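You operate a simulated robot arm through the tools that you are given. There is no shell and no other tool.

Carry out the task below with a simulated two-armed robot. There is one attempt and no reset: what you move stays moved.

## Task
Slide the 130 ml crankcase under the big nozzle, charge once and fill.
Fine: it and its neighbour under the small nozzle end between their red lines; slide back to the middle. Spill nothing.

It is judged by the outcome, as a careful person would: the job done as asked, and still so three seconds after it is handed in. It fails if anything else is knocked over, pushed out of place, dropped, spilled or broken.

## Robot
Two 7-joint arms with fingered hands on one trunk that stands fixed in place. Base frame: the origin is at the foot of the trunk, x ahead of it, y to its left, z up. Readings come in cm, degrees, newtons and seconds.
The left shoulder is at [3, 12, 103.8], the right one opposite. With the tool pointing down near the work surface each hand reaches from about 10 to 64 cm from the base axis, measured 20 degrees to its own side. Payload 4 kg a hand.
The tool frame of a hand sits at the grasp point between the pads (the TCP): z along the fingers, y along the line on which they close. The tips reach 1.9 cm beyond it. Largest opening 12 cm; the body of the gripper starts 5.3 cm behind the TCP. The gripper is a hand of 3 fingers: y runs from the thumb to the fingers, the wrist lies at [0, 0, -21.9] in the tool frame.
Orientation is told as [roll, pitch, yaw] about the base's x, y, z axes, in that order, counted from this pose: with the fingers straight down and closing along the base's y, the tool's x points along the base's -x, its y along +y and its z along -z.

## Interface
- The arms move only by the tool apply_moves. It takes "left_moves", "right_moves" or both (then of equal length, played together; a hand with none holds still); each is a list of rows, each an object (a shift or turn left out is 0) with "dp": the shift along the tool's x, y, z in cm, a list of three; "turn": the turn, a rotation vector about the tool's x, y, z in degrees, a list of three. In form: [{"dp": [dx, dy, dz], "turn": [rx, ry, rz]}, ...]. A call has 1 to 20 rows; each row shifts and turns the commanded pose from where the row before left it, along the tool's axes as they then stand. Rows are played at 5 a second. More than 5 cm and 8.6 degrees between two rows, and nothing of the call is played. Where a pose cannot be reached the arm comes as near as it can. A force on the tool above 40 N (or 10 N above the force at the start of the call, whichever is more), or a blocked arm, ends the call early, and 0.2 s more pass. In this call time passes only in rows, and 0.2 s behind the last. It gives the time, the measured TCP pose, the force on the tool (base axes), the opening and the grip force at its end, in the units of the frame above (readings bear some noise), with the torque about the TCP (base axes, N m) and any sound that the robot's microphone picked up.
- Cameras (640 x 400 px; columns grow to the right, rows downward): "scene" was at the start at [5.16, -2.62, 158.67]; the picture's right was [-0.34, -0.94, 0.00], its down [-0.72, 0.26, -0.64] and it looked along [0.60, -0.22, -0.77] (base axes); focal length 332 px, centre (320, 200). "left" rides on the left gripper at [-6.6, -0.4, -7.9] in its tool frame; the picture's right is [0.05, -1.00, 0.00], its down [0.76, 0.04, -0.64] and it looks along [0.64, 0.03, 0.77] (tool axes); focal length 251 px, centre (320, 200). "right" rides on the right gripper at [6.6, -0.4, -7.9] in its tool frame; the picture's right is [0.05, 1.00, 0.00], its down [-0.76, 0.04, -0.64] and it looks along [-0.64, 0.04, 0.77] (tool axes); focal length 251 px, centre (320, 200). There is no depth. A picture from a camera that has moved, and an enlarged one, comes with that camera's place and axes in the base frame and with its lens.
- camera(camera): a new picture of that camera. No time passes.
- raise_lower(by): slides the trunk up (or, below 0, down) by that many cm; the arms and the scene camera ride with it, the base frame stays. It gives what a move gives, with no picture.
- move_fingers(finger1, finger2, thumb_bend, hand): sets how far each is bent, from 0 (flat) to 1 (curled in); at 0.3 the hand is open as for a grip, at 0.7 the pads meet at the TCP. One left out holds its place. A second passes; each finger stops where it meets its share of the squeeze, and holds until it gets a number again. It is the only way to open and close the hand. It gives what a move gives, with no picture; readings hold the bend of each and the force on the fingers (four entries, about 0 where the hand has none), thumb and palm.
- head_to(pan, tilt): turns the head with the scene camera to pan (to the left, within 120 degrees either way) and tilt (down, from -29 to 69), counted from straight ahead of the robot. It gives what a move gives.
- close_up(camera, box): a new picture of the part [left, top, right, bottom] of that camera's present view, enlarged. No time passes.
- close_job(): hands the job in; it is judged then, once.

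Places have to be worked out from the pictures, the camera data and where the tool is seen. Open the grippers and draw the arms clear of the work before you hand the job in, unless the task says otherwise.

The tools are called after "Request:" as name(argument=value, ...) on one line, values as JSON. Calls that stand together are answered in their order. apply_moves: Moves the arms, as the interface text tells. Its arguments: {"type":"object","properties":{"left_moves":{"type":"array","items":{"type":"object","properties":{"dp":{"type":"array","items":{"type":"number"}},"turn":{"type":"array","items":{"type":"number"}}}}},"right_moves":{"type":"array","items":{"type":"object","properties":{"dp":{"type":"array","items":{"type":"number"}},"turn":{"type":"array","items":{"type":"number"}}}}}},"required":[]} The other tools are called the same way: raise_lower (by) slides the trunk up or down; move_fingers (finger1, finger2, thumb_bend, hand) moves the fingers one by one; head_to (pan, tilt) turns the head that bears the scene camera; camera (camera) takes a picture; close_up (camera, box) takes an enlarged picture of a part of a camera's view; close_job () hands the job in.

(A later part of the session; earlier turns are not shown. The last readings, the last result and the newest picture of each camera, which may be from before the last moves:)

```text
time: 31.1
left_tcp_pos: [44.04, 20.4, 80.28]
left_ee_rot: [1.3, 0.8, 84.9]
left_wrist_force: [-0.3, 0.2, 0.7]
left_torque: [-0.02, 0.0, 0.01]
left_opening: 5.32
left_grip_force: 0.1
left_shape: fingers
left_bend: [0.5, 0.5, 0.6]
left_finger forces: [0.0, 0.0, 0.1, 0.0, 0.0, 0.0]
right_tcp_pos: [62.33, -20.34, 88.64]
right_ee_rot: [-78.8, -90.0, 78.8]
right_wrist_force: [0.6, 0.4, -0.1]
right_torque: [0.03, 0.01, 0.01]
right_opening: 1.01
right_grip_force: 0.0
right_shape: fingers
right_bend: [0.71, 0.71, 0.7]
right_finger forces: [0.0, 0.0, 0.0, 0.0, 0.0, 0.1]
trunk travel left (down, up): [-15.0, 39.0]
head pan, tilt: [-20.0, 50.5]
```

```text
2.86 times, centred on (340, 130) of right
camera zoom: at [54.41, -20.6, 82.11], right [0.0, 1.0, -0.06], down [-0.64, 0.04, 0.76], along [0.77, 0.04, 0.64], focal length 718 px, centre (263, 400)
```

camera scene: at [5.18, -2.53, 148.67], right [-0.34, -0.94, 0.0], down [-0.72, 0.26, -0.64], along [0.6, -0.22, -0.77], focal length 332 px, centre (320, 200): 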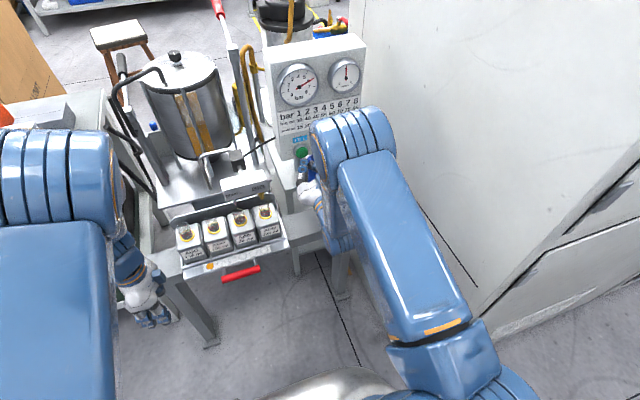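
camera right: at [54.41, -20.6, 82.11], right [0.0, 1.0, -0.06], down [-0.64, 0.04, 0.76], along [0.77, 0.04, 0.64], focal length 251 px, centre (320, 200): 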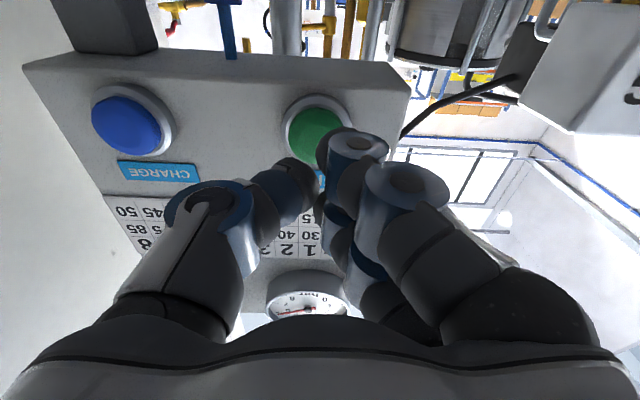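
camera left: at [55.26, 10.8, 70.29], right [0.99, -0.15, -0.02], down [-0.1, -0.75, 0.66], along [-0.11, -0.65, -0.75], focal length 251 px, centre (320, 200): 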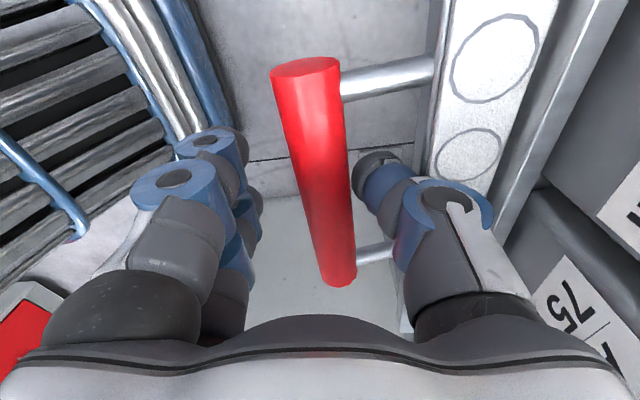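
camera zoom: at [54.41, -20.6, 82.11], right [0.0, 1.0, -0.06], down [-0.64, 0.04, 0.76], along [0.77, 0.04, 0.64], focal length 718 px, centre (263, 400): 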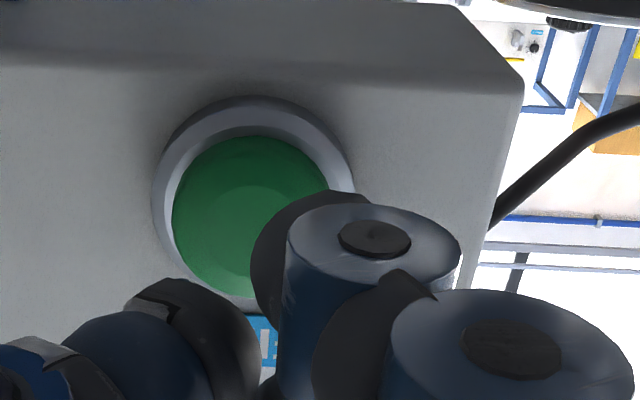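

The FILL button centre comes out at y≈-20.4, z≈88.8, right ahead of the tips, and both nozzles are over their necks. I press FILL the same way, slowly to the click.

Request:
apply_moves(right_moves=[{"dp": [0, 0, 1.5]}, {"dp": [0, 0, 1.3]}, {"dp": [0, 0, 0.4]}, {"dp": [0, 0, 0.4]}])

Request:
close_up(camera="scene", box=[230, 180, 290, 230])

Request:
close_up(camera="scene", box=[265, 40, 365, 110])

```text
time: 32.1
left_tcp_pos: [43.91, 20.37, 80.31]
left_ee_rot: [1.3, 1.0, 84.8]
left_wrist_force: [0.9, -0.5, -0.8]
left_torque: [0.01, -0.02, 0.03]
left_opening: 5.33
left_grip_force: 0.1
left_shape: fingers
left_bend: [0.5, 0.5, 0.6]
left_finger forces: [0.1, 0.1, 0.0, 0.0, 0.0, 0.0]
right_tcp_pos: [65.81, -20.38, 88.71]
right_ee_rot: [-13.5, -89.9, 13.4]
right_wrist_force: [-3.9, -0.2, -0.1]
right_torque: [0.0, -0.06, 0.03]
right_opening: 1.01
right_grip_force: 1.4
right_shape: fingers
right_bend: [0.71, 0.71, 0.7]
right_finger forces: [0.9, 1.9, 0.0, 0.0, 0.0, 0.0]
trunk travel left (down, up): [-15.0, 39.0]
head pan, tilt: [-20.0, 50.5]
heard: click
```

```text
8.00 times, centred on (260, 205) of scene
camera zoom: at [5.12, -2.6, 148.67], right [-0.34, -0.94, 0.0], down [-0.72, 0.26, -0.64], along [0.6, -0.22, -0.77], focal length 2652 px, centre (800, 160)
```

zoom: 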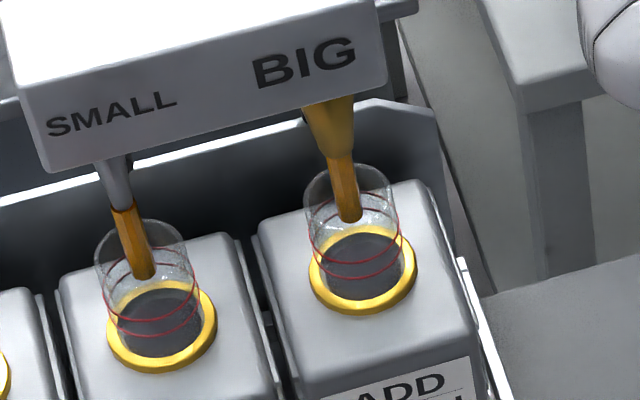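

```text
5.71 times, centred on (315, 75) of scene
camera zoom: at [5.12, -2.6, 148.67], right [-0.34, -0.94, 0.0], down [-0.72, 0.26, -0.64], along [0.6, -0.22, -0.77], focal length 1895 px, centre (349, 914)
```

zoom: 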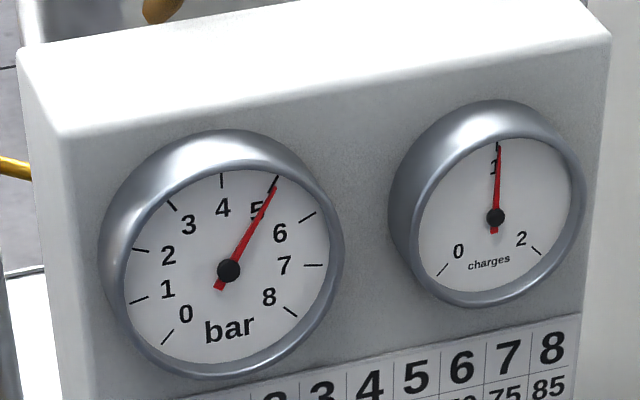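

Both nozzles are pouring into their necks and the pressure fell to 5 bar, as expected. I hold still for a second and look again.

Request:
apply_moves(right_moves=[{"dp": [0, 0, 0]}, {"dp": [0, 0, 0]}, {"dp": [0, 0, 0]}, {"dp": [0, 0, 0]}])

Request:
close_up(camera="scene", box=[230, 180, 290, 230])

Request:
close_up(camera="scene", box=[265, 40, 365, 110])

```text
time: 33.1
left_tcp_pos: [44.04, 20.42, 80.22]
left_ee_rot: [1.3, 0.9, 84.7]
left_wrist_force: [-0.5, -0.9, -0.7]
left_torque: [0.01, 0.01, 0.0]
left_opening: 5.32
left_grip_force: 0.1
left_shape: fingers
left_bend: [0.5, 0.5, 0.6]
left_finger forces: [0.0, 0.0, 0.1, 0.1, 0.0, 0.0]
right_tcp_pos: [65.93, -20.23, 88.62]
right_ee_rot: [-8.3, -90.0, 8.4]
right_wrist_force: [-3.2, 0.3, 0.9]
right_torque: [0.03, -0.03, 0.02]
right_opening: 1.02
right_grip_force: 1.6
right_shape: fingers
right_bend: [0.71, 0.71, 0.7]
right_finger forces: [1.0, 1.7, 0.0, 0.0, 0.0, 0.0]
trunk travel left (down, up): [-15.0, 39.0]
head pan, tilt: [-20.0, 50.5]
```

```text
8.00 times, centred on (260, 205) of scene
camera zoom: at [5.14, -2.6, 148.67], right [-0.34, -0.94, 0.0], down [-0.72, 0.26, -0.64], along [0.6, -0.22, -0.77], focal length 2652 px, centre (800, 160)
```

zoom: 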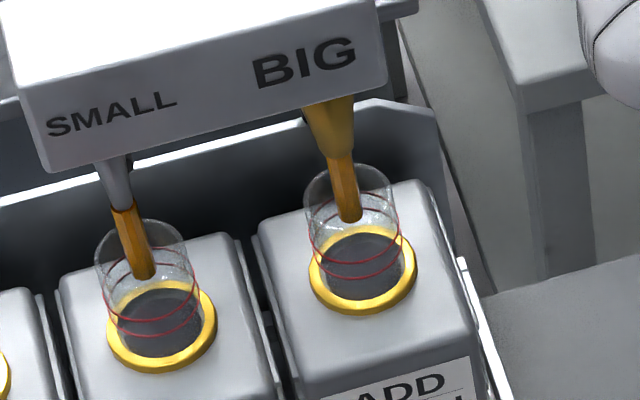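

```text
5.71 times, centred on (315, 75) of scene
camera zoom: at [5.14, -2.6, 148.67], right [-0.34, -0.94, 0.0], down [-0.72, 0.26, -0.64], along [0.6, -0.22, -0.77], focal length 1895 px, centre (349, 914)
```

zoom: 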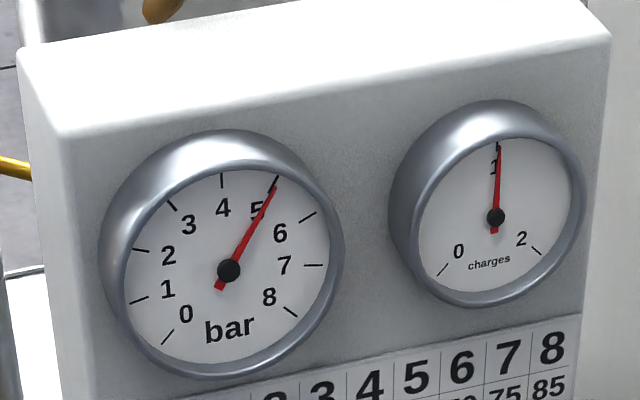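

The streams still run, with the pressure steady at 5. I keep holding and watch for the shot to end.

Request:
apply_moves(right_moves=[{"dp": [0, 0, 0]}, {"dp": [0, 0, 0]}, {"dp": [0, 0, 0]}, {"dp": [0, 0, 0]}, {"dp": [0, 0, 0]}])

Request:
close_up(camera="scene", box=[230, 180, 290, 230])

Request:
close_up(camera="scene", box=[265, 40, 365, 110])

```text
time: 34.3
left_tcp_pos: [43.97, 20.29, 80.28]
left_ee_rot: [1.3, 0.9, 84.7]
left_wrist_force: [-0.4, -0.4, 0.5]
left_torque: [0.01, 0.01, -0.02]
left_opening: 5.32
left_grip_force: 0.0
left_shape: fingers
left_bend: [0.5, 0.5, 0.6]
left_finger forces: [0.0, 0.0, 0.0, 0.0, 0.0, 0.0]
right_tcp_pos: [65.8, -20.44, 88.8]
right_ee_rot: [-12.0, -90.0, 12.2]
right_wrist_force: [-3.8, 1.2, -0.2]
right_torque: [-0.01, 0.01, 0.04]
right_opening: 1.01
right_grip_force: 1.8
right_shape: fingers
right_bend: [0.71, 0.71, 0.7]
right_finger forces: [1.1, 1.7, 0.1, 0.1, 0.0, 0.1]
trunk travel left (down, up): [-15.0, 39.0]
head pan, tilt: [-20.0, 50.5]
```

```text
8.00 times, centred on (260, 205) of scene
camera zoom: at [5.14, -2.6, 148.67], right [-0.34, -0.94, 0.0], down [-0.72, 0.26, -0.64], along [0.6, -0.22, -0.77], focal length 2652 px, centre (800, 160)
```

zoom: 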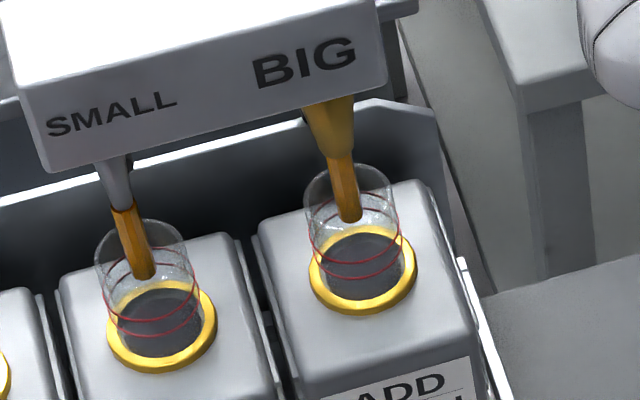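

```text
5.71 times, centred on (315, 75) of scene
camera zoom: at [5.14, -2.6, 148.67], right [-0.34, -0.94, 0.0], down [-0.72, 0.26, -0.64], along [0.6, -0.22, -0.77], focal length 1895 px, centre (349, 914)
```

zoom: 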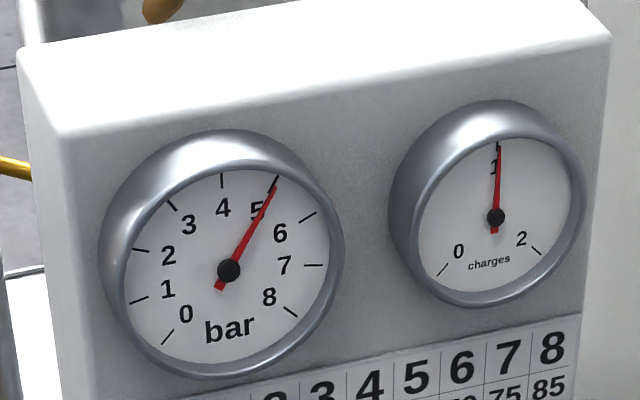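

Still pouring and nothing visible in the necks yet. I wait one more second at a time.

Request:
apply_moves(right_moves=[{"dp": [0, 0, 0]}, {"dp": [0, 0, 0]}, {"dp": [0, 0, 0]}, {"dp": [0, 0, 0]}, {"dp": [0, 0, 0]}])

Request:
close_up(camera="scene", box=[230, 180, 290, 230])

```text
time: 35.5
left_tcp_pos: [44.05, 20.43, 80.29]
left_ee_rot: [1.3, 0.8, 84.6]
left_wrist_force: [-0.5, -0.2, 0.5]
left_torque: [0.02, 0.0, 0.03]
left_opening: 5.31
left_grip_force: 0.1
left_shape: fingers
left_bend: [0.5, 0.5, 0.6]
left_finger forces: [0.0, 0.1, 0.0, 0.0, 0.0, 0.0]
right_tcp_pos: [65.89, -20.39, 88.7]
right_ee_rot: [-12.1, -89.9, 12.0]
right_wrist_force: [-3.3, 0.4, 0.5]
right_torque: [0.0, -0.02, 0.04]
right_opening: 1.02
right_grip_force: 1.2
right_shape: fingers
right_bend: [0.71, 0.71, 0.7]
right_finger forces: [1.1, 1.7, 0.1, 0.0, 0.0, 0.0]
trunk travel left (down, up): [-15.0, 39.0]
head pan, tilt: [-20.0, 50.5]
```

```text
8.00 times, centred on (260, 205) of scene
camera zoom: at [5.14, -2.6, 148.67], right [-0.34, -0.94, 0.0], down [-0.72, 0.26, -0.64], along [0.6, -0.22, -0.77], focal length 2652 px, centre (800, 160)
```

zoom: 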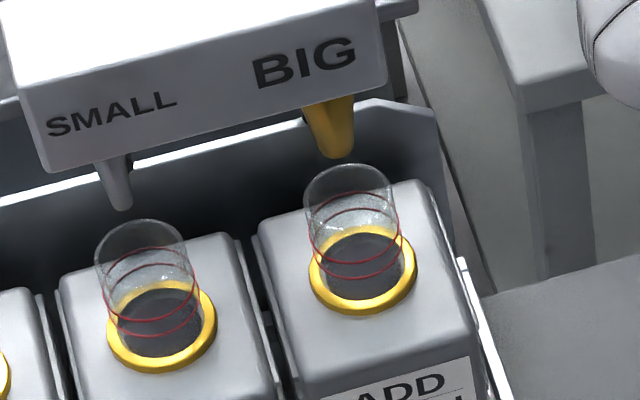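

The first shot has ended, nothing spilled, and the level is still below the necks, as 70 of 130 ml should be. I let the button come back and check the gauges and the tally strip before the second fill.

Request:
apply_moves(right_moves=[{"dp": [0, 0, -1]}, {"dp": [0, 0, -1]}, {"dp": [0, 0, 0]}])

Request:
close_up(camera="scene", box=[265, 40, 365, 110])

Request:
close_up(camera="scene", box=[175, 150, 325, 280])

```text
time: 36.3
left_tcp_pos: [44.12, 20.5, 80.31]
left_ee_rot: [1.3, 0.9, 84.8]
left_wrist_force: [0.0, 0.0, -0.8]
left_torque: [-0.01, 0.03, -0.04]
left_opening: 5.32
left_grip_force: 0.2
left_shape: fingers
left_bend: [0.5, 0.5, 0.6]
left_finger forces: [0.0, 0.0, 0.0, 0.0, 0.0, 0.0]
right_tcp_pos: [63.96, -20.27, 88.8]
right_ee_rot: [17.7, -90.0, -17.6]
right_wrist_force: [0.0, -0.2, -0.1]
right_torque: [0.0, -0.03, -0.01]
right_opening: 1.04
right_grip_force: 0.0
right_shape: fingers
right_bend: [0.71, 0.71, 0.7]
right_finger forces: [0.0, 0.0, 0.0, 0.1, 0.0, 0.1]
trunk travel left (down, up): [-15.0, 39.0]
head pan, tilt: [-20.0, 50.5]
```

```text
5.71 times, centred on (315, 75) of scene
camera zoom: at [5.18, -2.61, 148.67], right [-0.34, -0.94, 0.0], down [-0.72, 0.26, -0.64], along [0.6, -0.22, -0.77], focal length 1895 px, centre (349, 914)
```

zoom: 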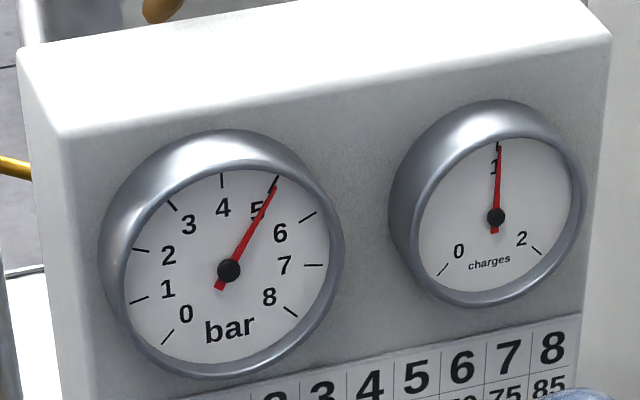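

```text
3.08 times, centred on (250, 215) of scene
camera zoom: at [5.18, -2.61, 148.67], right [-0.34, -0.94, 0.0], down [-0.72, 0.26, -0.64], along [0.6, -0.22, -0.77], focal length 1020 px, centre (535, 154)
```

zoom: 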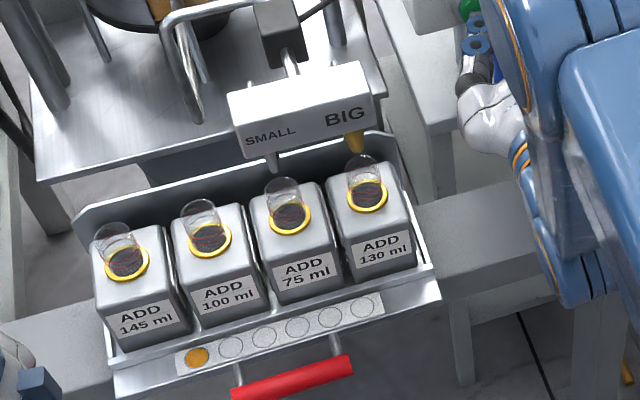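

Pressure holds at 5 bar, which gives 60/35 ml for the second shot, so 130/75 in total. I press FILL a second time.

Request:
apply_moves(right_moves=[{"dp": [0, 0, 1.2]}, {"dp": [0, 0, 0.4]}, {"dp": [0, 0, 0.4]}])

Request:
close_up(camera="scene", box=[230, 180, 290, 230])

Request:
close_up(camera="scene", box=[265, 40, 365, 110])

```text
time: 37.1
left_tcp_pos: [43.94, 20.43, 80.36]
left_ee_rot: [1.3, 0.9, 84.7]
left_wrist_force: [0.5, 0.9, 0.2]
left_torque: [0.03, -0.03, 0.0]
left_opening: 5.32
left_grip_force: 0.1
left_shape: fingers
left_bend: [0.5, 0.5, 0.6]
left_finger forces: [0.0, 0.0, 0.0, 0.1, 0.1, 0.1]
right_tcp_pos: [65.92, -20.34, 88.81]
right_ee_rot: [-22.4, -89.9, 22.4]
right_wrist_force: [-2.8, 0.3, -0.3]
right_torque: [-0.02, -0.02, 0.01]
right_opening: 0.99
right_grip_force: 1.1
right_shape: fingers
right_bend: [0.71, 0.71, 0.7]
right_finger forces: [1.3, 1.9, 0.0, 0.0, 0.0, 0.0]
trunk travel left (down, up): [-15.0, 39.0]
head pan, tilt: [-20.0, 50.5]
heard: click
```

```text
8.00 times, centred on (260, 205) of scene
camera zoom: at [5.13, -2.61, 148.67], right [-0.34, -0.94, 0.0], down [-0.72, 0.26, -0.64], along [0.6, -0.22, -0.77], focal length 2652 px, centre (800, 160)
```

zoom: 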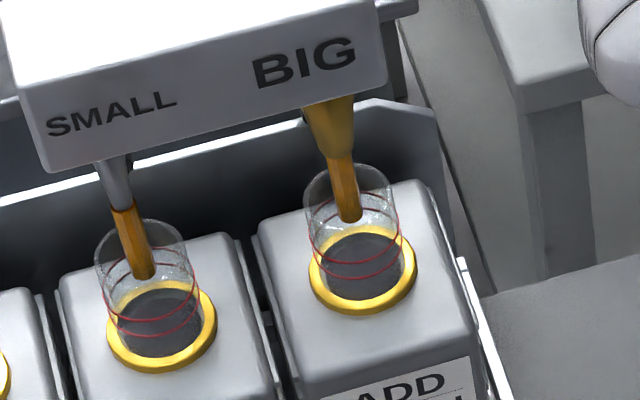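

```text
5.71 times, centred on (315, 75) of scene
camera zoom: at [5.13, -2.61, 148.67], right [-0.34, -0.94, 0.0], down [-0.72, 0.26, -0.64], along [0.6, -0.22, -0.77], focal length 1895 px, centre (349, 914)
```

zoom: 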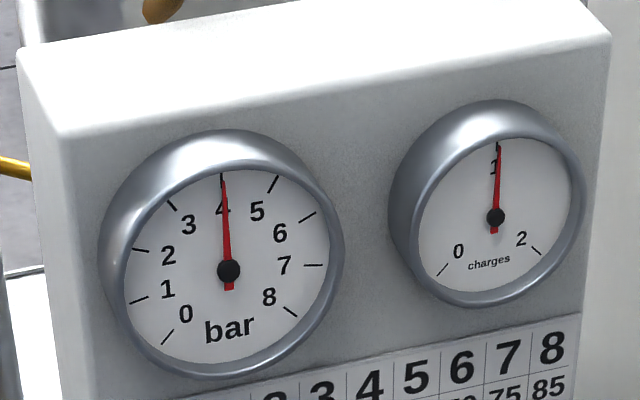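

The second shot is running and the pressure fell to 4 bar. I hold still until it ends.

Request:
apply_moves(right_moves=[{"dp": [0, 0, 0]}, {"dp": [0, 0, 0]}, {"dp": [0, 0, 0]}, {"dp": [0, 0, 0]}, {"dp": [0, 0, 0]}, {"dp": [0, 0, 0]}, {"dp": [0, 0, 0]}, {"dp": [0, 0, 0]}, {"dp": [0, 0, 0]}, {"dp": [0, 0, 0]}, {"dp": [0, 0, 0]}, {"dp": [0, 0, 0]}, {"dp": [0, 0, 0]}, {"dp": [0, 0, 0]}, {"dp": [0, 0, 0]}, {"dp": [0, 0, 0]}])

Request:
close_up(camera="scene", box=[230, 180, 290, 230])

Request:
close_up(camera="scene", box=[252, 200, 278, 220])

Request:
close_up(camera="scene", box=[228, 208, 254, 228])

```text
time: 40.5
left_tcp_pos: [43.99, 20.37, 80.23]
left_ee_rot: [1.3, 0.9, 84.6]
left_wrist_force: [-0.3, 0.7, 0.0]
left_torque: [0.04, -0.03, 0.01]
left_opening: 5.31
left_grip_force: 0.0
left_shape: fingers
left_bend: [0.5, 0.5, 0.6]
left_finger forces: [0.0, 0.1, 0.0, 0.0, 0.0, 0.1]
right_tcp_pos: [65.96, -20.27, 88.72]
right_ee_rot: [-12.3, -90.0, 12.2]
right_wrist_force: [-3.3, 0.9, -0.2]
right_torque: [0.01, 0.01, 0.04]
right_opening: 1.03
right_grip_force: 1.8
right_shape: fingers
right_bend: [0.71, 0.71, 0.7]
right_finger forces: [1.8, 1.4, 0.0, 0.0, 0.0, 0.1]
trunk travel left (down, up): [-15.0, 39.0]
head pan, tilt: [-20.0, 50.5]
```

```text
8.00 times, centred on (260, 205) of scene
camera zoom: at [5.14, -2.6, 148.67], right [-0.34, -0.94, 0.0], down [-0.72, 0.26, -0.64], along [0.6, -0.22, -0.77], focal length 2652 px, centre (800, 160)
```

zoom: 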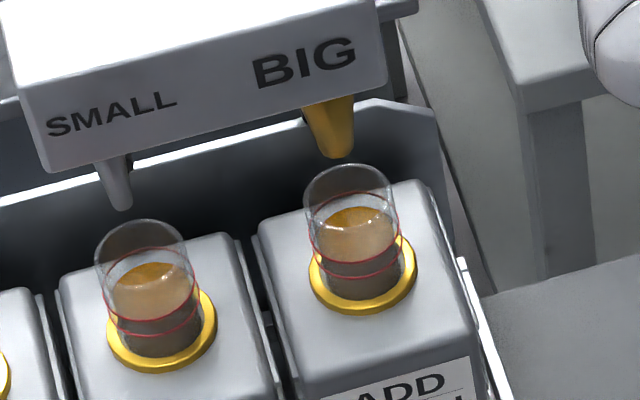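

```text
16.00 times, centred on (265, 210) of scene
camera zoom: at [5.14, -2.6, 148.67], right [-0.34, -0.94, 0.0], down [-0.72, 0.26, -0.64], along [0.6, -0.22, -0.77], focal length 5305 px, centre (1200, 40)
```

zoom: 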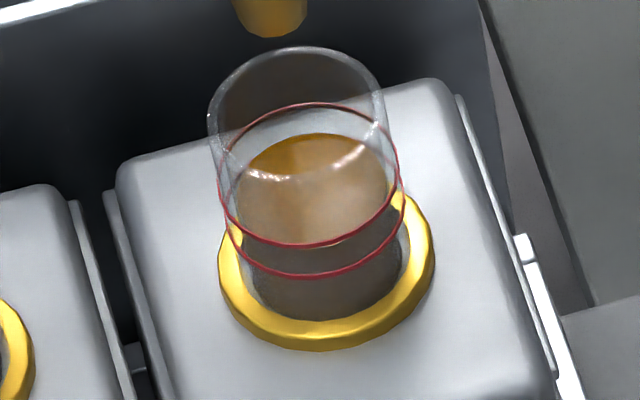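

```text
16.00 times, centred on (241, 218) of scene
camera zoom: at [5.14, -2.6, 148.67], right [-0.34, -0.94, 0.0], down [-0.72, 0.26, -0.64], along [0.6, -0.22, -0.77], focal length 5305 px, centre (1584, -88)
```

zoom: 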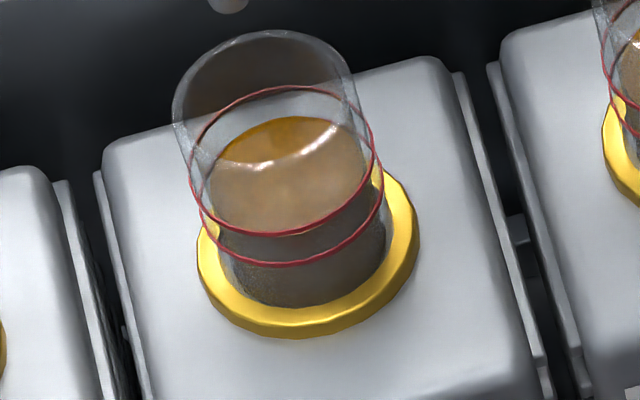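

The streams have ended and both oil surfaces stand midway between their two red lines. I draw the right hand back from FILL, away from the panel and to its own side.

Request:
apply_moves(right_moves=[{"dp": [0, 0, -1]}, {"dp": [0, 0, -2]}, {"dp": [0, 0, -2]}, {"dp": [0, -1, -3]}, {"dp": [0, -4, -1]}, {"dp": [0, -4, 0]}, {"dp": [0, -1.5, 0]}])

Request:
apply_moves(right_moves=[{"dp": [-0.64, 0, -2.25], "turn": [0, 8.18, 0]}, {"dp": [-0.31, 0, -2.32], "turn": [0, 8.18, 0]}, {"dp": [0.02, 0, -2.34], "turn": [0, 8.18, 0]}, {"dp": [0.35, 0, -2.31], "turn": [0, 8.18, 0]}, {"dp": [0.68, 0, -2.24], "turn": [0, 8.18, 0]}, {"dp": [0.99, 0, -2.12], "turn": [0, 8.18, 0]}, {"dp": [1.28, 0, -1.96], "turn": [0, 8.18, 0]}, {"dp": [1.55, 0, -1.75], "turn": [0, 8.18, 0]}, {"dp": [1.78, 0, -1.52], "turn": [0, 8.18, 0]}, {"dp": [1.98, 0, -1.25], "turn": [0, 8.18, 0]}, {"dp": [2.14, 0, -0.95], "turn": [0, 8.18, 0]}])

Request:
camera(camera="scene")

```text
time: 42.1
left_tcp_pos: [43.97, 20.4, 80.26]
left_ee_rot: [1.2, 0.9, 84.7]
left_wrist_force: [0.2, 0.0, 0.2]
left_torque: [0.01, -0.03, -0.04]
left_opening: 5.31
left_grip_force: 0.0
left_shape: fingers
left_bend: [0.5, 0.5, 0.6]
left_finger forces: [0.0, 0.0, 0.0, 0.0, 0.0, 0.0]
right_tcp_pos: [56.88, -30.66, 88.74]
right_ee_rot: [22.4, -89.8, -22.4]
right_wrist_force: [-0.2, -0.7, -1.5]
right_torque: [0.04, -0.01, -0.02]
right_opening: 1.02
right_grip_force: 0.1
right_shape: fingers
right_bend: [0.71, 0.71, 0.7]
right_finger forces: [0.1, 0.1, 0.1, 0.1, 0.0, 0.0]
trunk travel left (down, up): [-15.0, 39.0]
head pan, tilt: [-20.0, 50.5]
```

```text
time: 44.5
left_tcp_pos: [44.02, 20.5, 80.31]
left_ee_rot: [1.3, 0.9, 84.8]
left_wrist_force: [0.7, 0.1, 0.5]
left_torque: [0.02, 0.01, 0.02]
left_opening: 5.34
left_grip_force: 0.0
left_shape: fingers
left_bend: [0.5, 0.5, 0.6]
left_finger forces: [0.1, 0.1, 0.0, 0.1, 0.0, 0.1]
right_tcp_pos: [32.02, -30.71, 95.92]
right_ee_rot: [-0.1, 0.1, 0.1]
right_wrist_force: [1.6, -0.5, -0.3]
right_torque: [-0.01, 0.01, -0.02]
right_opening: 1.04
right_grip_force: 0.1
right_shape: fingers
right_bend: [0.71, 0.71, 0.7]
right_finger forces: [0.1, 0.1, 0.0, 0.0, 0.1, 0.0]
trunk travel left (down, up): [-15.0, 39.0]
head pan, tilt: [-20.0, 50.5]
```

```text
taken
camera scene: at [5.18, -2.56, 148.67], right [-0.34, -0.94, 0.0], down [-0.72, 0.26, -0.64], along [0.6, -0.22, -0.77], focal length 332 px, centre (320, 200)
```

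scene: 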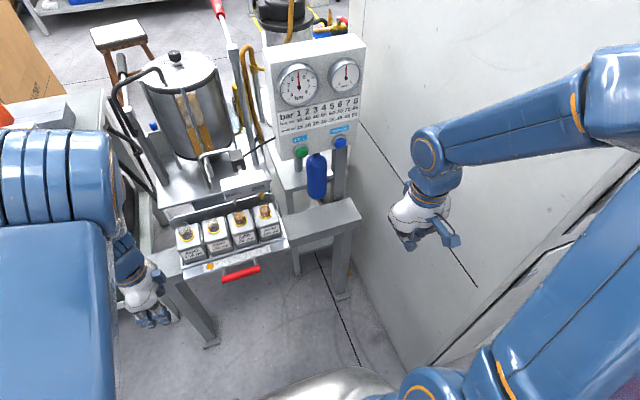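

The right hand is back at its side. I bring the left hand back along its path to just above the handle.

Request:
apply_moves(left_moves=[{"dp": [4, -2, 0]}, {"dp": [4, -2, 0]}, {"dp": [4, -2, 1]}, {"dp": [3, -3, 1]}, {"dp": [0, -3, 3]}, {"dp": [0, 0, 4]}])

Request:
camera(camera="left")

```text
time: 45.9
left_tcp_pos: [54.07, 4.55, 71.3]
left_ee_rot: [1.3, 0.9, 84.7]
left_wrist_force: [0.9, -0.4, 0.4]
left_torque: [0.02, 0.01, 0.04]
left_opening: 5.34
left_grip_force: 0.1
left_shape: fingers
left_bend: [0.5, 0.5, 0.6]
left_finger forces: [0.0, 0.1, 0.1, 0.0, 0.0, 0.1]
right_tcp_pos: [31.99, -30.71, 95.8]
right_ee_rot: [0.0, -0.1, 0.0]
right_wrist_force: [-0.3, -0.2, -0.3]
right_torque: [0.01, 0.0, 0.02]
right_opening: 1.04
right_grip_force: 0.1
right_shape: fingers
right_bend: [0.71, 0.71, 0.7]
right_finger forces: [0.0, 0.0, 0.0, 0.1, 0.1, 0.0]
trunk travel left (down, up): [-15.0, 39.0]
head pan, tilt: [-20.0, 50.5]
```

```text
taken
camera left: at [55.19, 11.17, 79.19], right [0.99, -0.15, -0.02], down [-0.1, -0.75, 0.66], along [-0.11, -0.65, -0.75], focal length 251 px, centre (320, 200)
```

left: 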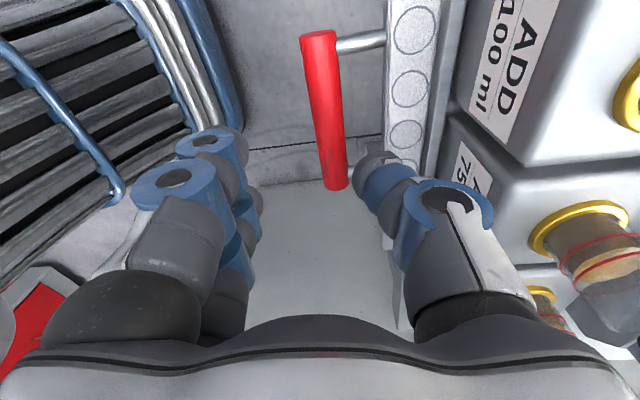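

The hand is lined up over the bar as before. I come down the remaining 8.9 cm and close on the bar.

Request:
apply_moves(left_moves=[{"dp": [0, 0, 3]}, {"dp": [0, 0, 3]}, {"dp": [0, 0, 2]}, {"dp": [0, 0, 0.9]}])

Request:
camera(camera="left")

```text
time: 46.9
left_tcp_pos: [54.16, 4.21, 62.53]
left_ee_rot: [1.2, 0.9, 84.8]
left_wrist_force: [-0.5, 0.2, -0.7]
left_torque: [0.07, -0.03, -0.01]
left_opening: 5.32
left_grip_force: 0.3
left_shape: fingers
left_bend: [0.5, 0.5, 0.6]
left_finger forces: [0.0, 0.0, 0.0, 0.0, 0.4, 0.0]
right_tcp_pos: [31.93, -30.78, 95.85]
right_ee_rot: [0.0, 0.0, -0.1]
right_wrist_force: [0.1, -0.7, -0.2]
right_torque: [-0.04, 0.02, 0.02]
right_opening: 1.03
right_grip_force: 0.1
right_shape: fingers
right_bend: [0.71, 0.71, 0.7]
right_finger forces: [0.0, 0.0, 0.1, 0.1, 0.0, 0.1]
trunk travel left (down, up): [-15.0, 39.0]
head pan, tilt: [-20.0, 50.5]
```

```text
taken
camera left: at [55.29, 10.92, 70.41], right [0.99, -0.15, -0.02], down [-0.1, -0.75, 0.66], along [-0.11, -0.65, -0.75], focal length 251 px, centre (320, 200)
```

left: 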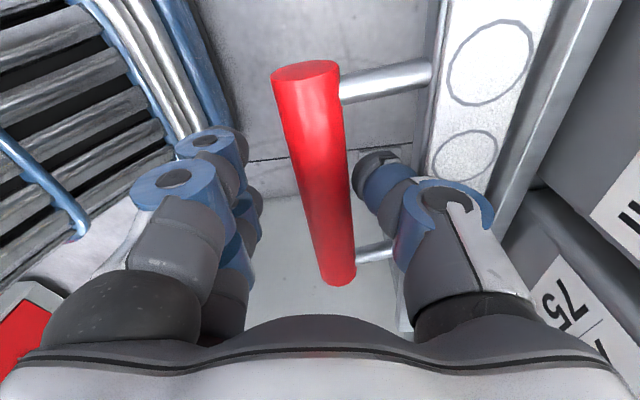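

Around the bar with next to no contact. I close the grip and start back toward -y slowly.

Request:
move_fingers(hand="left", finger1=0.7, finger2=0.7, thumb_bend=0.7)

Request:
apply_moves(left_moves=[{"dp": [0.3, -0.027, 0]}, {"dp": [0.4, -0.036, 0]}, {"dp": [0.4, -0.036, 0]}, {"dp": [0.4, -0.036, 0]}])

Request:
camera(camera="left")

Request:
close_up(camera="scene", box=[190, 150, 320, 260])

```text
time: 47.9
left_tcp_pos: [54.13, 4.22, 62.47]
left_ee_rot: [1.3, 0.8, 84.9]
left_wrist_force: [-0.6, -0.4, -5.9]
left_torque: [-0.02, -0.03, 0.09]
left_opening: 2.67
left_grip_force: 10.6
left_shape: fingers
left_bend: [0.65, 0.66, 0.64]
left_finger forces: [6.9, 4.9, 0.0, 0.1, 10.7, 0.0]
right_tcp_pos: [32.05, -30.72, 95.82]
right_ee_rot: [0.1, 0.0, 0.0]
right_wrist_force: [0.7, -0.2, -0.2]
right_torque: [0.01, -0.01, 0.01]
right_opening: 1.03
right_grip_force: 0.0
right_shape: fingers
right_bend: [0.71, 0.71, 0.7]
right_finger forces: [0.1, 0.0, 0.0, 0.1, 0.0, 0.0]
trunk travel left (down, up): [-15.0, 39.0]
head pan, tilt: [-20.0, 50.5]
```

```text
time: 48.9
left_tcp_pos: [54.06, 2.65, 62.53]
left_ee_rot: [1.3, 1.0, 84.7]
left_wrist_force: [-1.1, 0.8, -8.8]
left_torque: [0.03, -0.01, 0.04]
left_opening: 2.67
left_grip_force: 11.6
left_shape: fingers
left_bend: [0.65, 0.66, 0.64]
left_finger forces: [7.6, 5.2, 0.1, 0.0, 10.5, 0.0]
right_tcp_pos: [32.05, -30.7, 95.89]
right_ee_rot: [0.0, 0.0, 0.2]
right_wrist_force: [-0.3, -0.1, -0.5]
right_torque: [0.0, 0.01, 0.01]
right_opening: 1.02
right_grip_force: 0.0
right_shape: fingers
right_bend: [0.71, 0.71, 0.7]
right_finger forces: [0.0, 0.0, 0.2, 0.0, 0.0, 0.0]
trunk travel left (down, up): [-15.0, 39.0]
head pan, tilt: [-20.0, 50.5]
```

```text
taken
camera left: at [55.31, 9.25, 70.38], right [0.99, -0.15, -0.02], down [-0.09, -0.75, 0.66], along [-0.11, -0.65, -0.75], focal length 251 px, centre (320, 200)
```

left: 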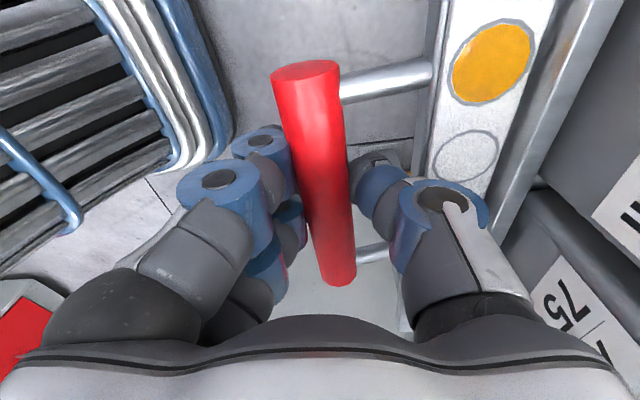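

```text
3.64 times, centred on (255, 205) of scene
camera zoom: at [5.23, -2.6, 148.66], right [-0.34, -0.94, 0.0], down [-0.73, 0.26, -0.64], along [0.6, -0.22, -0.77], focal length 1206 px, centre (556, 182)
```

zoom: 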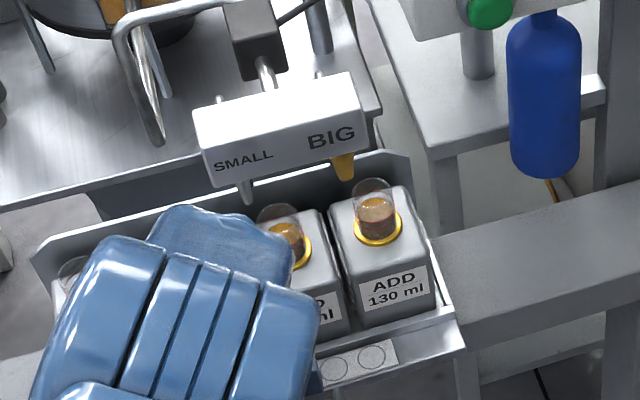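

The tray follows and a second circle of the strip has lit, so it counts slides. I go on slowly in 0.3 cm steps for another 5.4 cm.

Request:
apply_moves(left_moves=[{"dp": [0.3, -0.027, 0]}, {"dp": [0.3, -0.027, 0]}, {"dp": [0.3, -0.027, 0]}, {"dp": [0.3, -0.027, 0]}, {"dp": [0.3, -0.027, 0]}, {"dp": [0.3, -0.027, 0]}, {"dp": [0.3, -0.027, 0]}, {"dp": [0.3, -0.027, 0]}, {"dp": [0.3, -0.027, 0]}, {"dp": [0.3, -0.027, 0]}, {"dp": [0.3, -0.027, 0]}, {"dp": [0.3, -0.027, 0]}, {"dp": [0.3, -0.027, 0]}, {"dp": [0.3, -0.027, 0]}, {"dp": [0.3, -0.027, 0]}, {"dp": [0.3, -0.027, 0]}, {"dp": [0.3, -0.027, 0]}, {"dp": [0.3, -0.027, 0]}])

Request:
camera(camera="left")

Request:
close_up(camera="scene", box=[190, 150, 320, 260])

```text
time: 52.7
left_tcp_pos: [54.15, -2.94, 62.51]
left_ee_rot: [1.3, 0.9, 84.6]
left_wrist_force: [-1.7, -5.9, -15.2]
left_torque: [-0.08, 0.01, 0.02]
left_opening: 2.69
left_grip_force: 10.7
left_shape: fingers
left_bend: [0.65, 0.66, 0.64]
left_finger forces: [6.8, 4.9, 0.1, 0.0, 9.7, 0.0]
right_tcp_pos: [32.29, -30.63, 95.71]
right_ee_rot: [0.0, 0.1, 0.0]
right_wrist_force: [0.3, 0.6, 0.2]
right_torque: [-0.01, -0.01, 0.04]
right_opening: 1.05
right_grip_force: 0.1
right_shape: fingers
right_bend: [0.71, 0.71, 0.7]
right_finger forces: [0.0, 0.0, 0.0, 0.0, 0.1, 0.0]
trunk travel left (down, up): [-15.0, 39.0]
head pan, tilt: [-20.0, 50.5]
```

```text
taken
camera left: at [55.31, 3.77, 70.44], right [0.99, -0.15, -0.02], down [-0.1, -0.75, 0.66], along [-0.11, -0.65, -0.75], focal length 251 px, centre (320, 200)
```

left: 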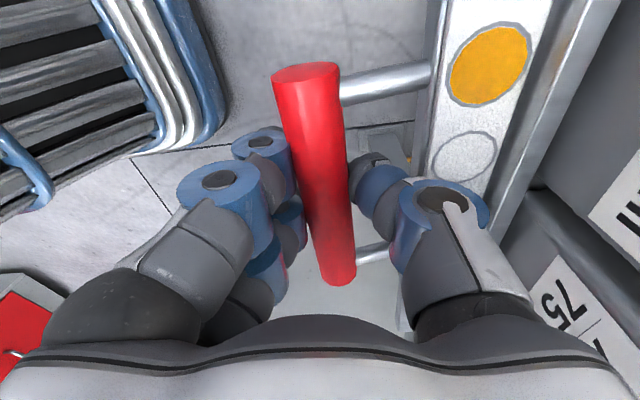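

```text
3.64 times, centred on (255, 205) of scene
camera zoom: at [5.31, -2.67, 148.66], right [-0.34, -0.94, 0.0], down [-0.73, 0.26, -0.64], along [0.6, -0.22, -0.77], focal length 1206 px, centre (556, 182)
```

zoom: 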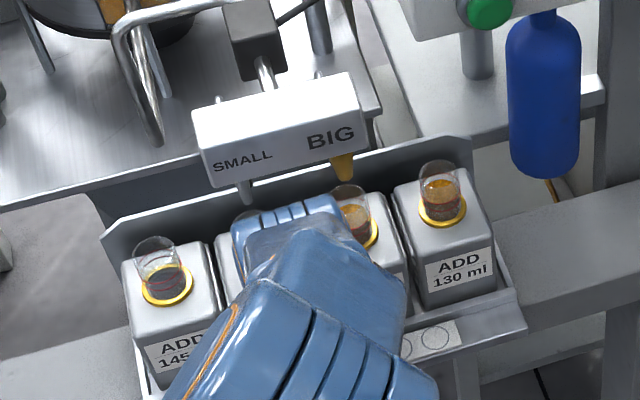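

The tray pulls toward -y, so the middle detent is just ahead (about 0.4 cm); I follow it gently and ease the small upward strain on the grip.

Request:
apply_moves(left_moves=[{"dp": [0.2, -0.018, 0.06]}, {"dp": [0.2, -0.018, 0.06]}, {"dp": [0.15, -0.013, 0.04]}])

Request:
close_up(camera="scene", box=[230, 175, 310, 235])

```text
time: 53.5
left_tcp_pos: [53.98, -3.3, 62.37]
left_ee_rot: [1.3, 0.8, 84.7]
left_wrist_force: [-4.2, 3.1, -3.1]
left_torque: [0.04, 0.06, 0.06]
left_opening: 2.69
left_grip_force: 11.9
left_shape: fingers
left_bend: [0.65, 0.66, 0.64]
left_finger forces: [8.5, 5.7, 0.0, 0.0, 9.2, 0.0]
right_tcp_pos: [32.04, -30.84, 95.79]
right_ee_rot: [0.0, -0.1, 0.0]
right_wrist_force: [-0.1, -0.6, 0.3]
right_torque: [-0.01, 0.02, -0.01]
right_opening: 1.05
right_grip_force: 0.1
right_shape: fingers
right_bend: [0.71, 0.71, 0.7]
right_finger forces: [0.0, 0.0, 0.1, 0.0, 0.0, 0.0]
trunk travel left (down, up): [-15.0, 39.0]
head pan, tilt: [-20.0, 50.5]
```

```text
6.67 times, centred on (270, 205) of scene
camera zoom: at [5.14, -2.6, 148.68], right [-0.34, -0.94, 0.0], down [-0.72, 0.26, -0.64], along [0.6, -0.22, -0.77], focal length 2210 px, centre (653, 167)
```

zoom: 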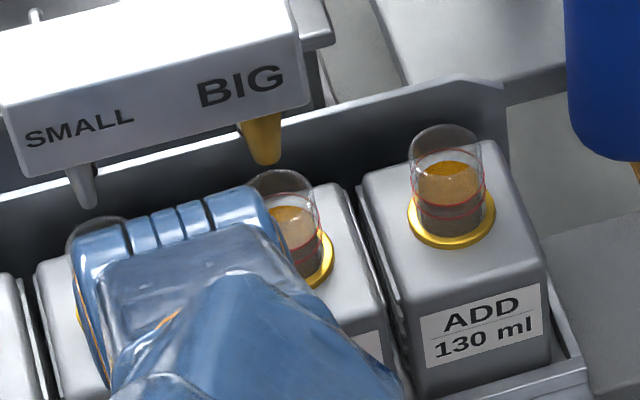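

The y force has turned slightly the other way, so the tray is within a millimetre or two of its middle detent. I open the fingers to let it settle.

Request:
move_fingers(hand="left", finger1=0.5, finger2=0.5, thumb_bend=0.6)

Request:
camera(camera="left")

Request:
close_up(camera="scene", box=[230, 175, 310, 235])

```text
time: 54.5
left_tcp_pos: [54.03, -3.37, 62.51]
left_ee_rot: [1.4, 0.9, 84.7]
left_wrist_force: [0.3, -0.4, 0.8]
left_torque: [0.0, -0.02, 0.0]
left_opening: 5.25
left_grip_force: 0.0
left_shape: fingers
left_bend: [0.5, 0.5, 0.61]
left_finger forces: [0.0, 0.0, 0.0, 0.0, 0.8, 0.0]
right_tcp_pos: [32.08, -30.79, 95.77]
right_ee_rot: [0.0, 0.0, 0.0]
right_wrist_force: [0.7, 1.5, -0.4]
right_torque: [0.0, -0.01, 0.01]
right_opening: 1.01
right_grip_force: 0.1
right_shape: fingers
right_bend: [0.71, 0.71, 0.7]
right_finger forces: [0.1, 0.1, 0.0, 0.0, 0.1, 0.0]
trunk travel left (down, up): [-15.0, 39.0]
head pan, tilt: [-20.0, 50.5]
```

```text
taken
camera left: at [55.31, 3.3, 70.33], right [0.99, -0.15, -0.02], down [-0.1, -0.75, 0.66], along [-0.11, -0.65, -0.75], focal length 251 px, centre (320, 200)
```

left: 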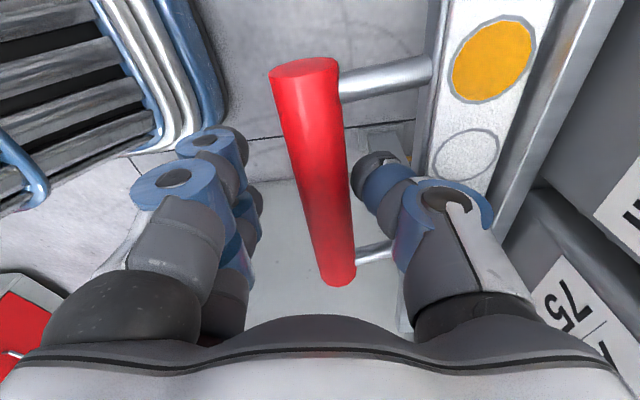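

```text
6.67 times, centred on (270, 205) of scene
camera zoom: at [5.15, -2.62, 148.67], right [-0.34, -0.94, 0.0], down [-0.72, 0.26, -0.64], along [0.6, -0.22, -0.77], focal length 2210 px, centre (653, 167)
```

zoom: 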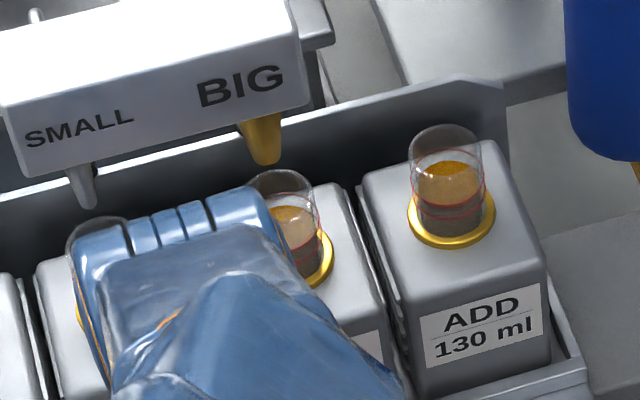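

The tray settled with hardly any movement. I lift the left hand straight up as before and draw it back and to the left.

Request:
apply_moves(left_moves=[{"dp": [0, 0, -1.5]}, {"dp": [0, 0, -2.5]}, {"dp": [0, 0, -4]}, {"dp": [0, 0, -4]}, {"dp": [0, 2, -4]}, {"dp": [-2, 3, -2]}, {"dp": [-4, 2, -1]}, {"dp": [-4, 2, 0]}, {"dp": [-4, 2, 0]}, {"dp": [-4, 1, 0]}, {"dp": [-4, 1, 0]}, {"dp": [-4, 0, 0]}])

Request:
camera(camera="scene")

Request:
close_up(camera="scene", box=[190, 160, 330, 280])

Request:
close_up(camera="scene", box=[240, 175, 310, 235])

```text
time: 57.1
left_tcp_pos: [43.91, 24.14, 81.32]
left_ee_rot: [1.3, 0.9, 84.7]
left_wrist_force: [-0.1, 0.2, 0.0]
left_torque: [-0.01, 0.0, -0.03]
left_opening: 5.33
left_grip_force: 0.1
left_shape: fingers
left_bend: [0.5, 0.5, 0.6]
left_finger forces: [0.0, 0.0, 0.0, 0.0, 0.0, 0.1]
right_tcp_pos: [31.99, -30.62, 95.89]
right_ee_rot: [0.0, 0.0, 0.1]
right_wrist_force: [0.1, 0.5, -0.2]
right_torque: [-0.04, 0.04, -0.01]
right_opening: 1.04
right_grip_force: 0.1
right_shape: fingers
right_bend: [0.71, 0.71, 0.7]
right_finger forces: [0.1, 0.1, 0.0, 0.0, 0.0, 0.0]
trunk travel left (down, up): [-15.0, 39.0]
head pan, tilt: [-20.0, 50.5]
```

```text
taken
camera scene: at [5.19, -2.53, 148.67], right [-0.34, -0.94, 0.0], down [-0.72, 0.26, -0.64], along [0.6, -0.22, -0.77], focal length 332 px, centre (320, 200)
```

scene: 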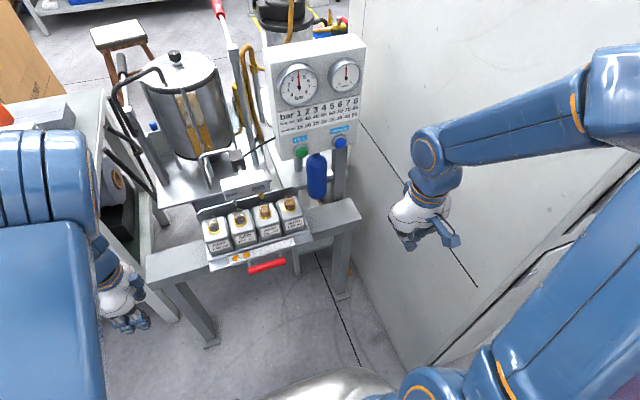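

```text
3.33 times, centred on (260, 220) of scene
camera zoom: at [5.19, -2.53, 148.67], right [-0.34, -0.94, 0.0], down [-0.72, 0.26, -0.64], along [0.6, -0.22, -0.77], focal length 1105 px, centre (520, 133)
```

zoom: 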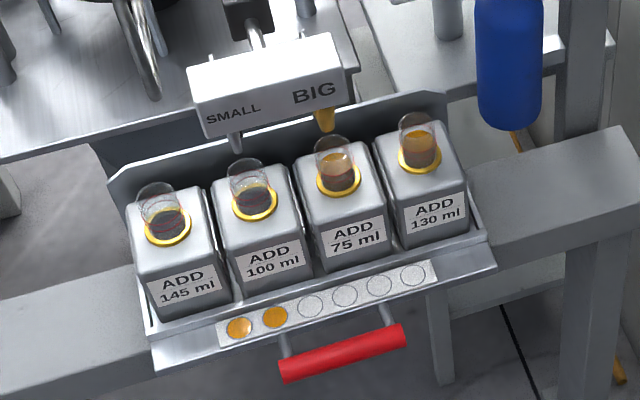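

```text
6.67 times, centred on (275, 205) of scene
camera zoom: at [5.19, -2.53, 148.67], right [-0.34, -0.94, 0.0], down [-0.72, 0.26, -0.64], along [0.6, -0.22, -0.77], focal length 2210 px, centre (620, 167)
```

zoom: 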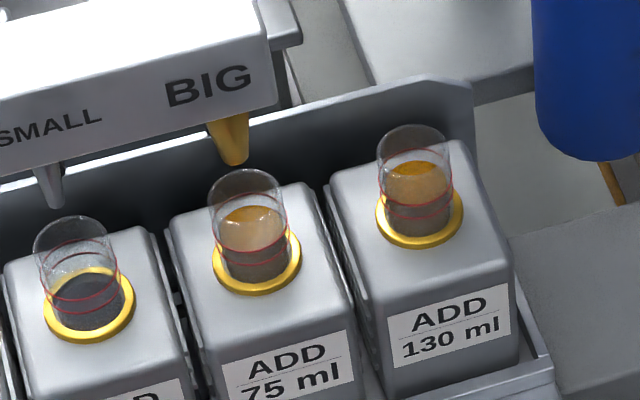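

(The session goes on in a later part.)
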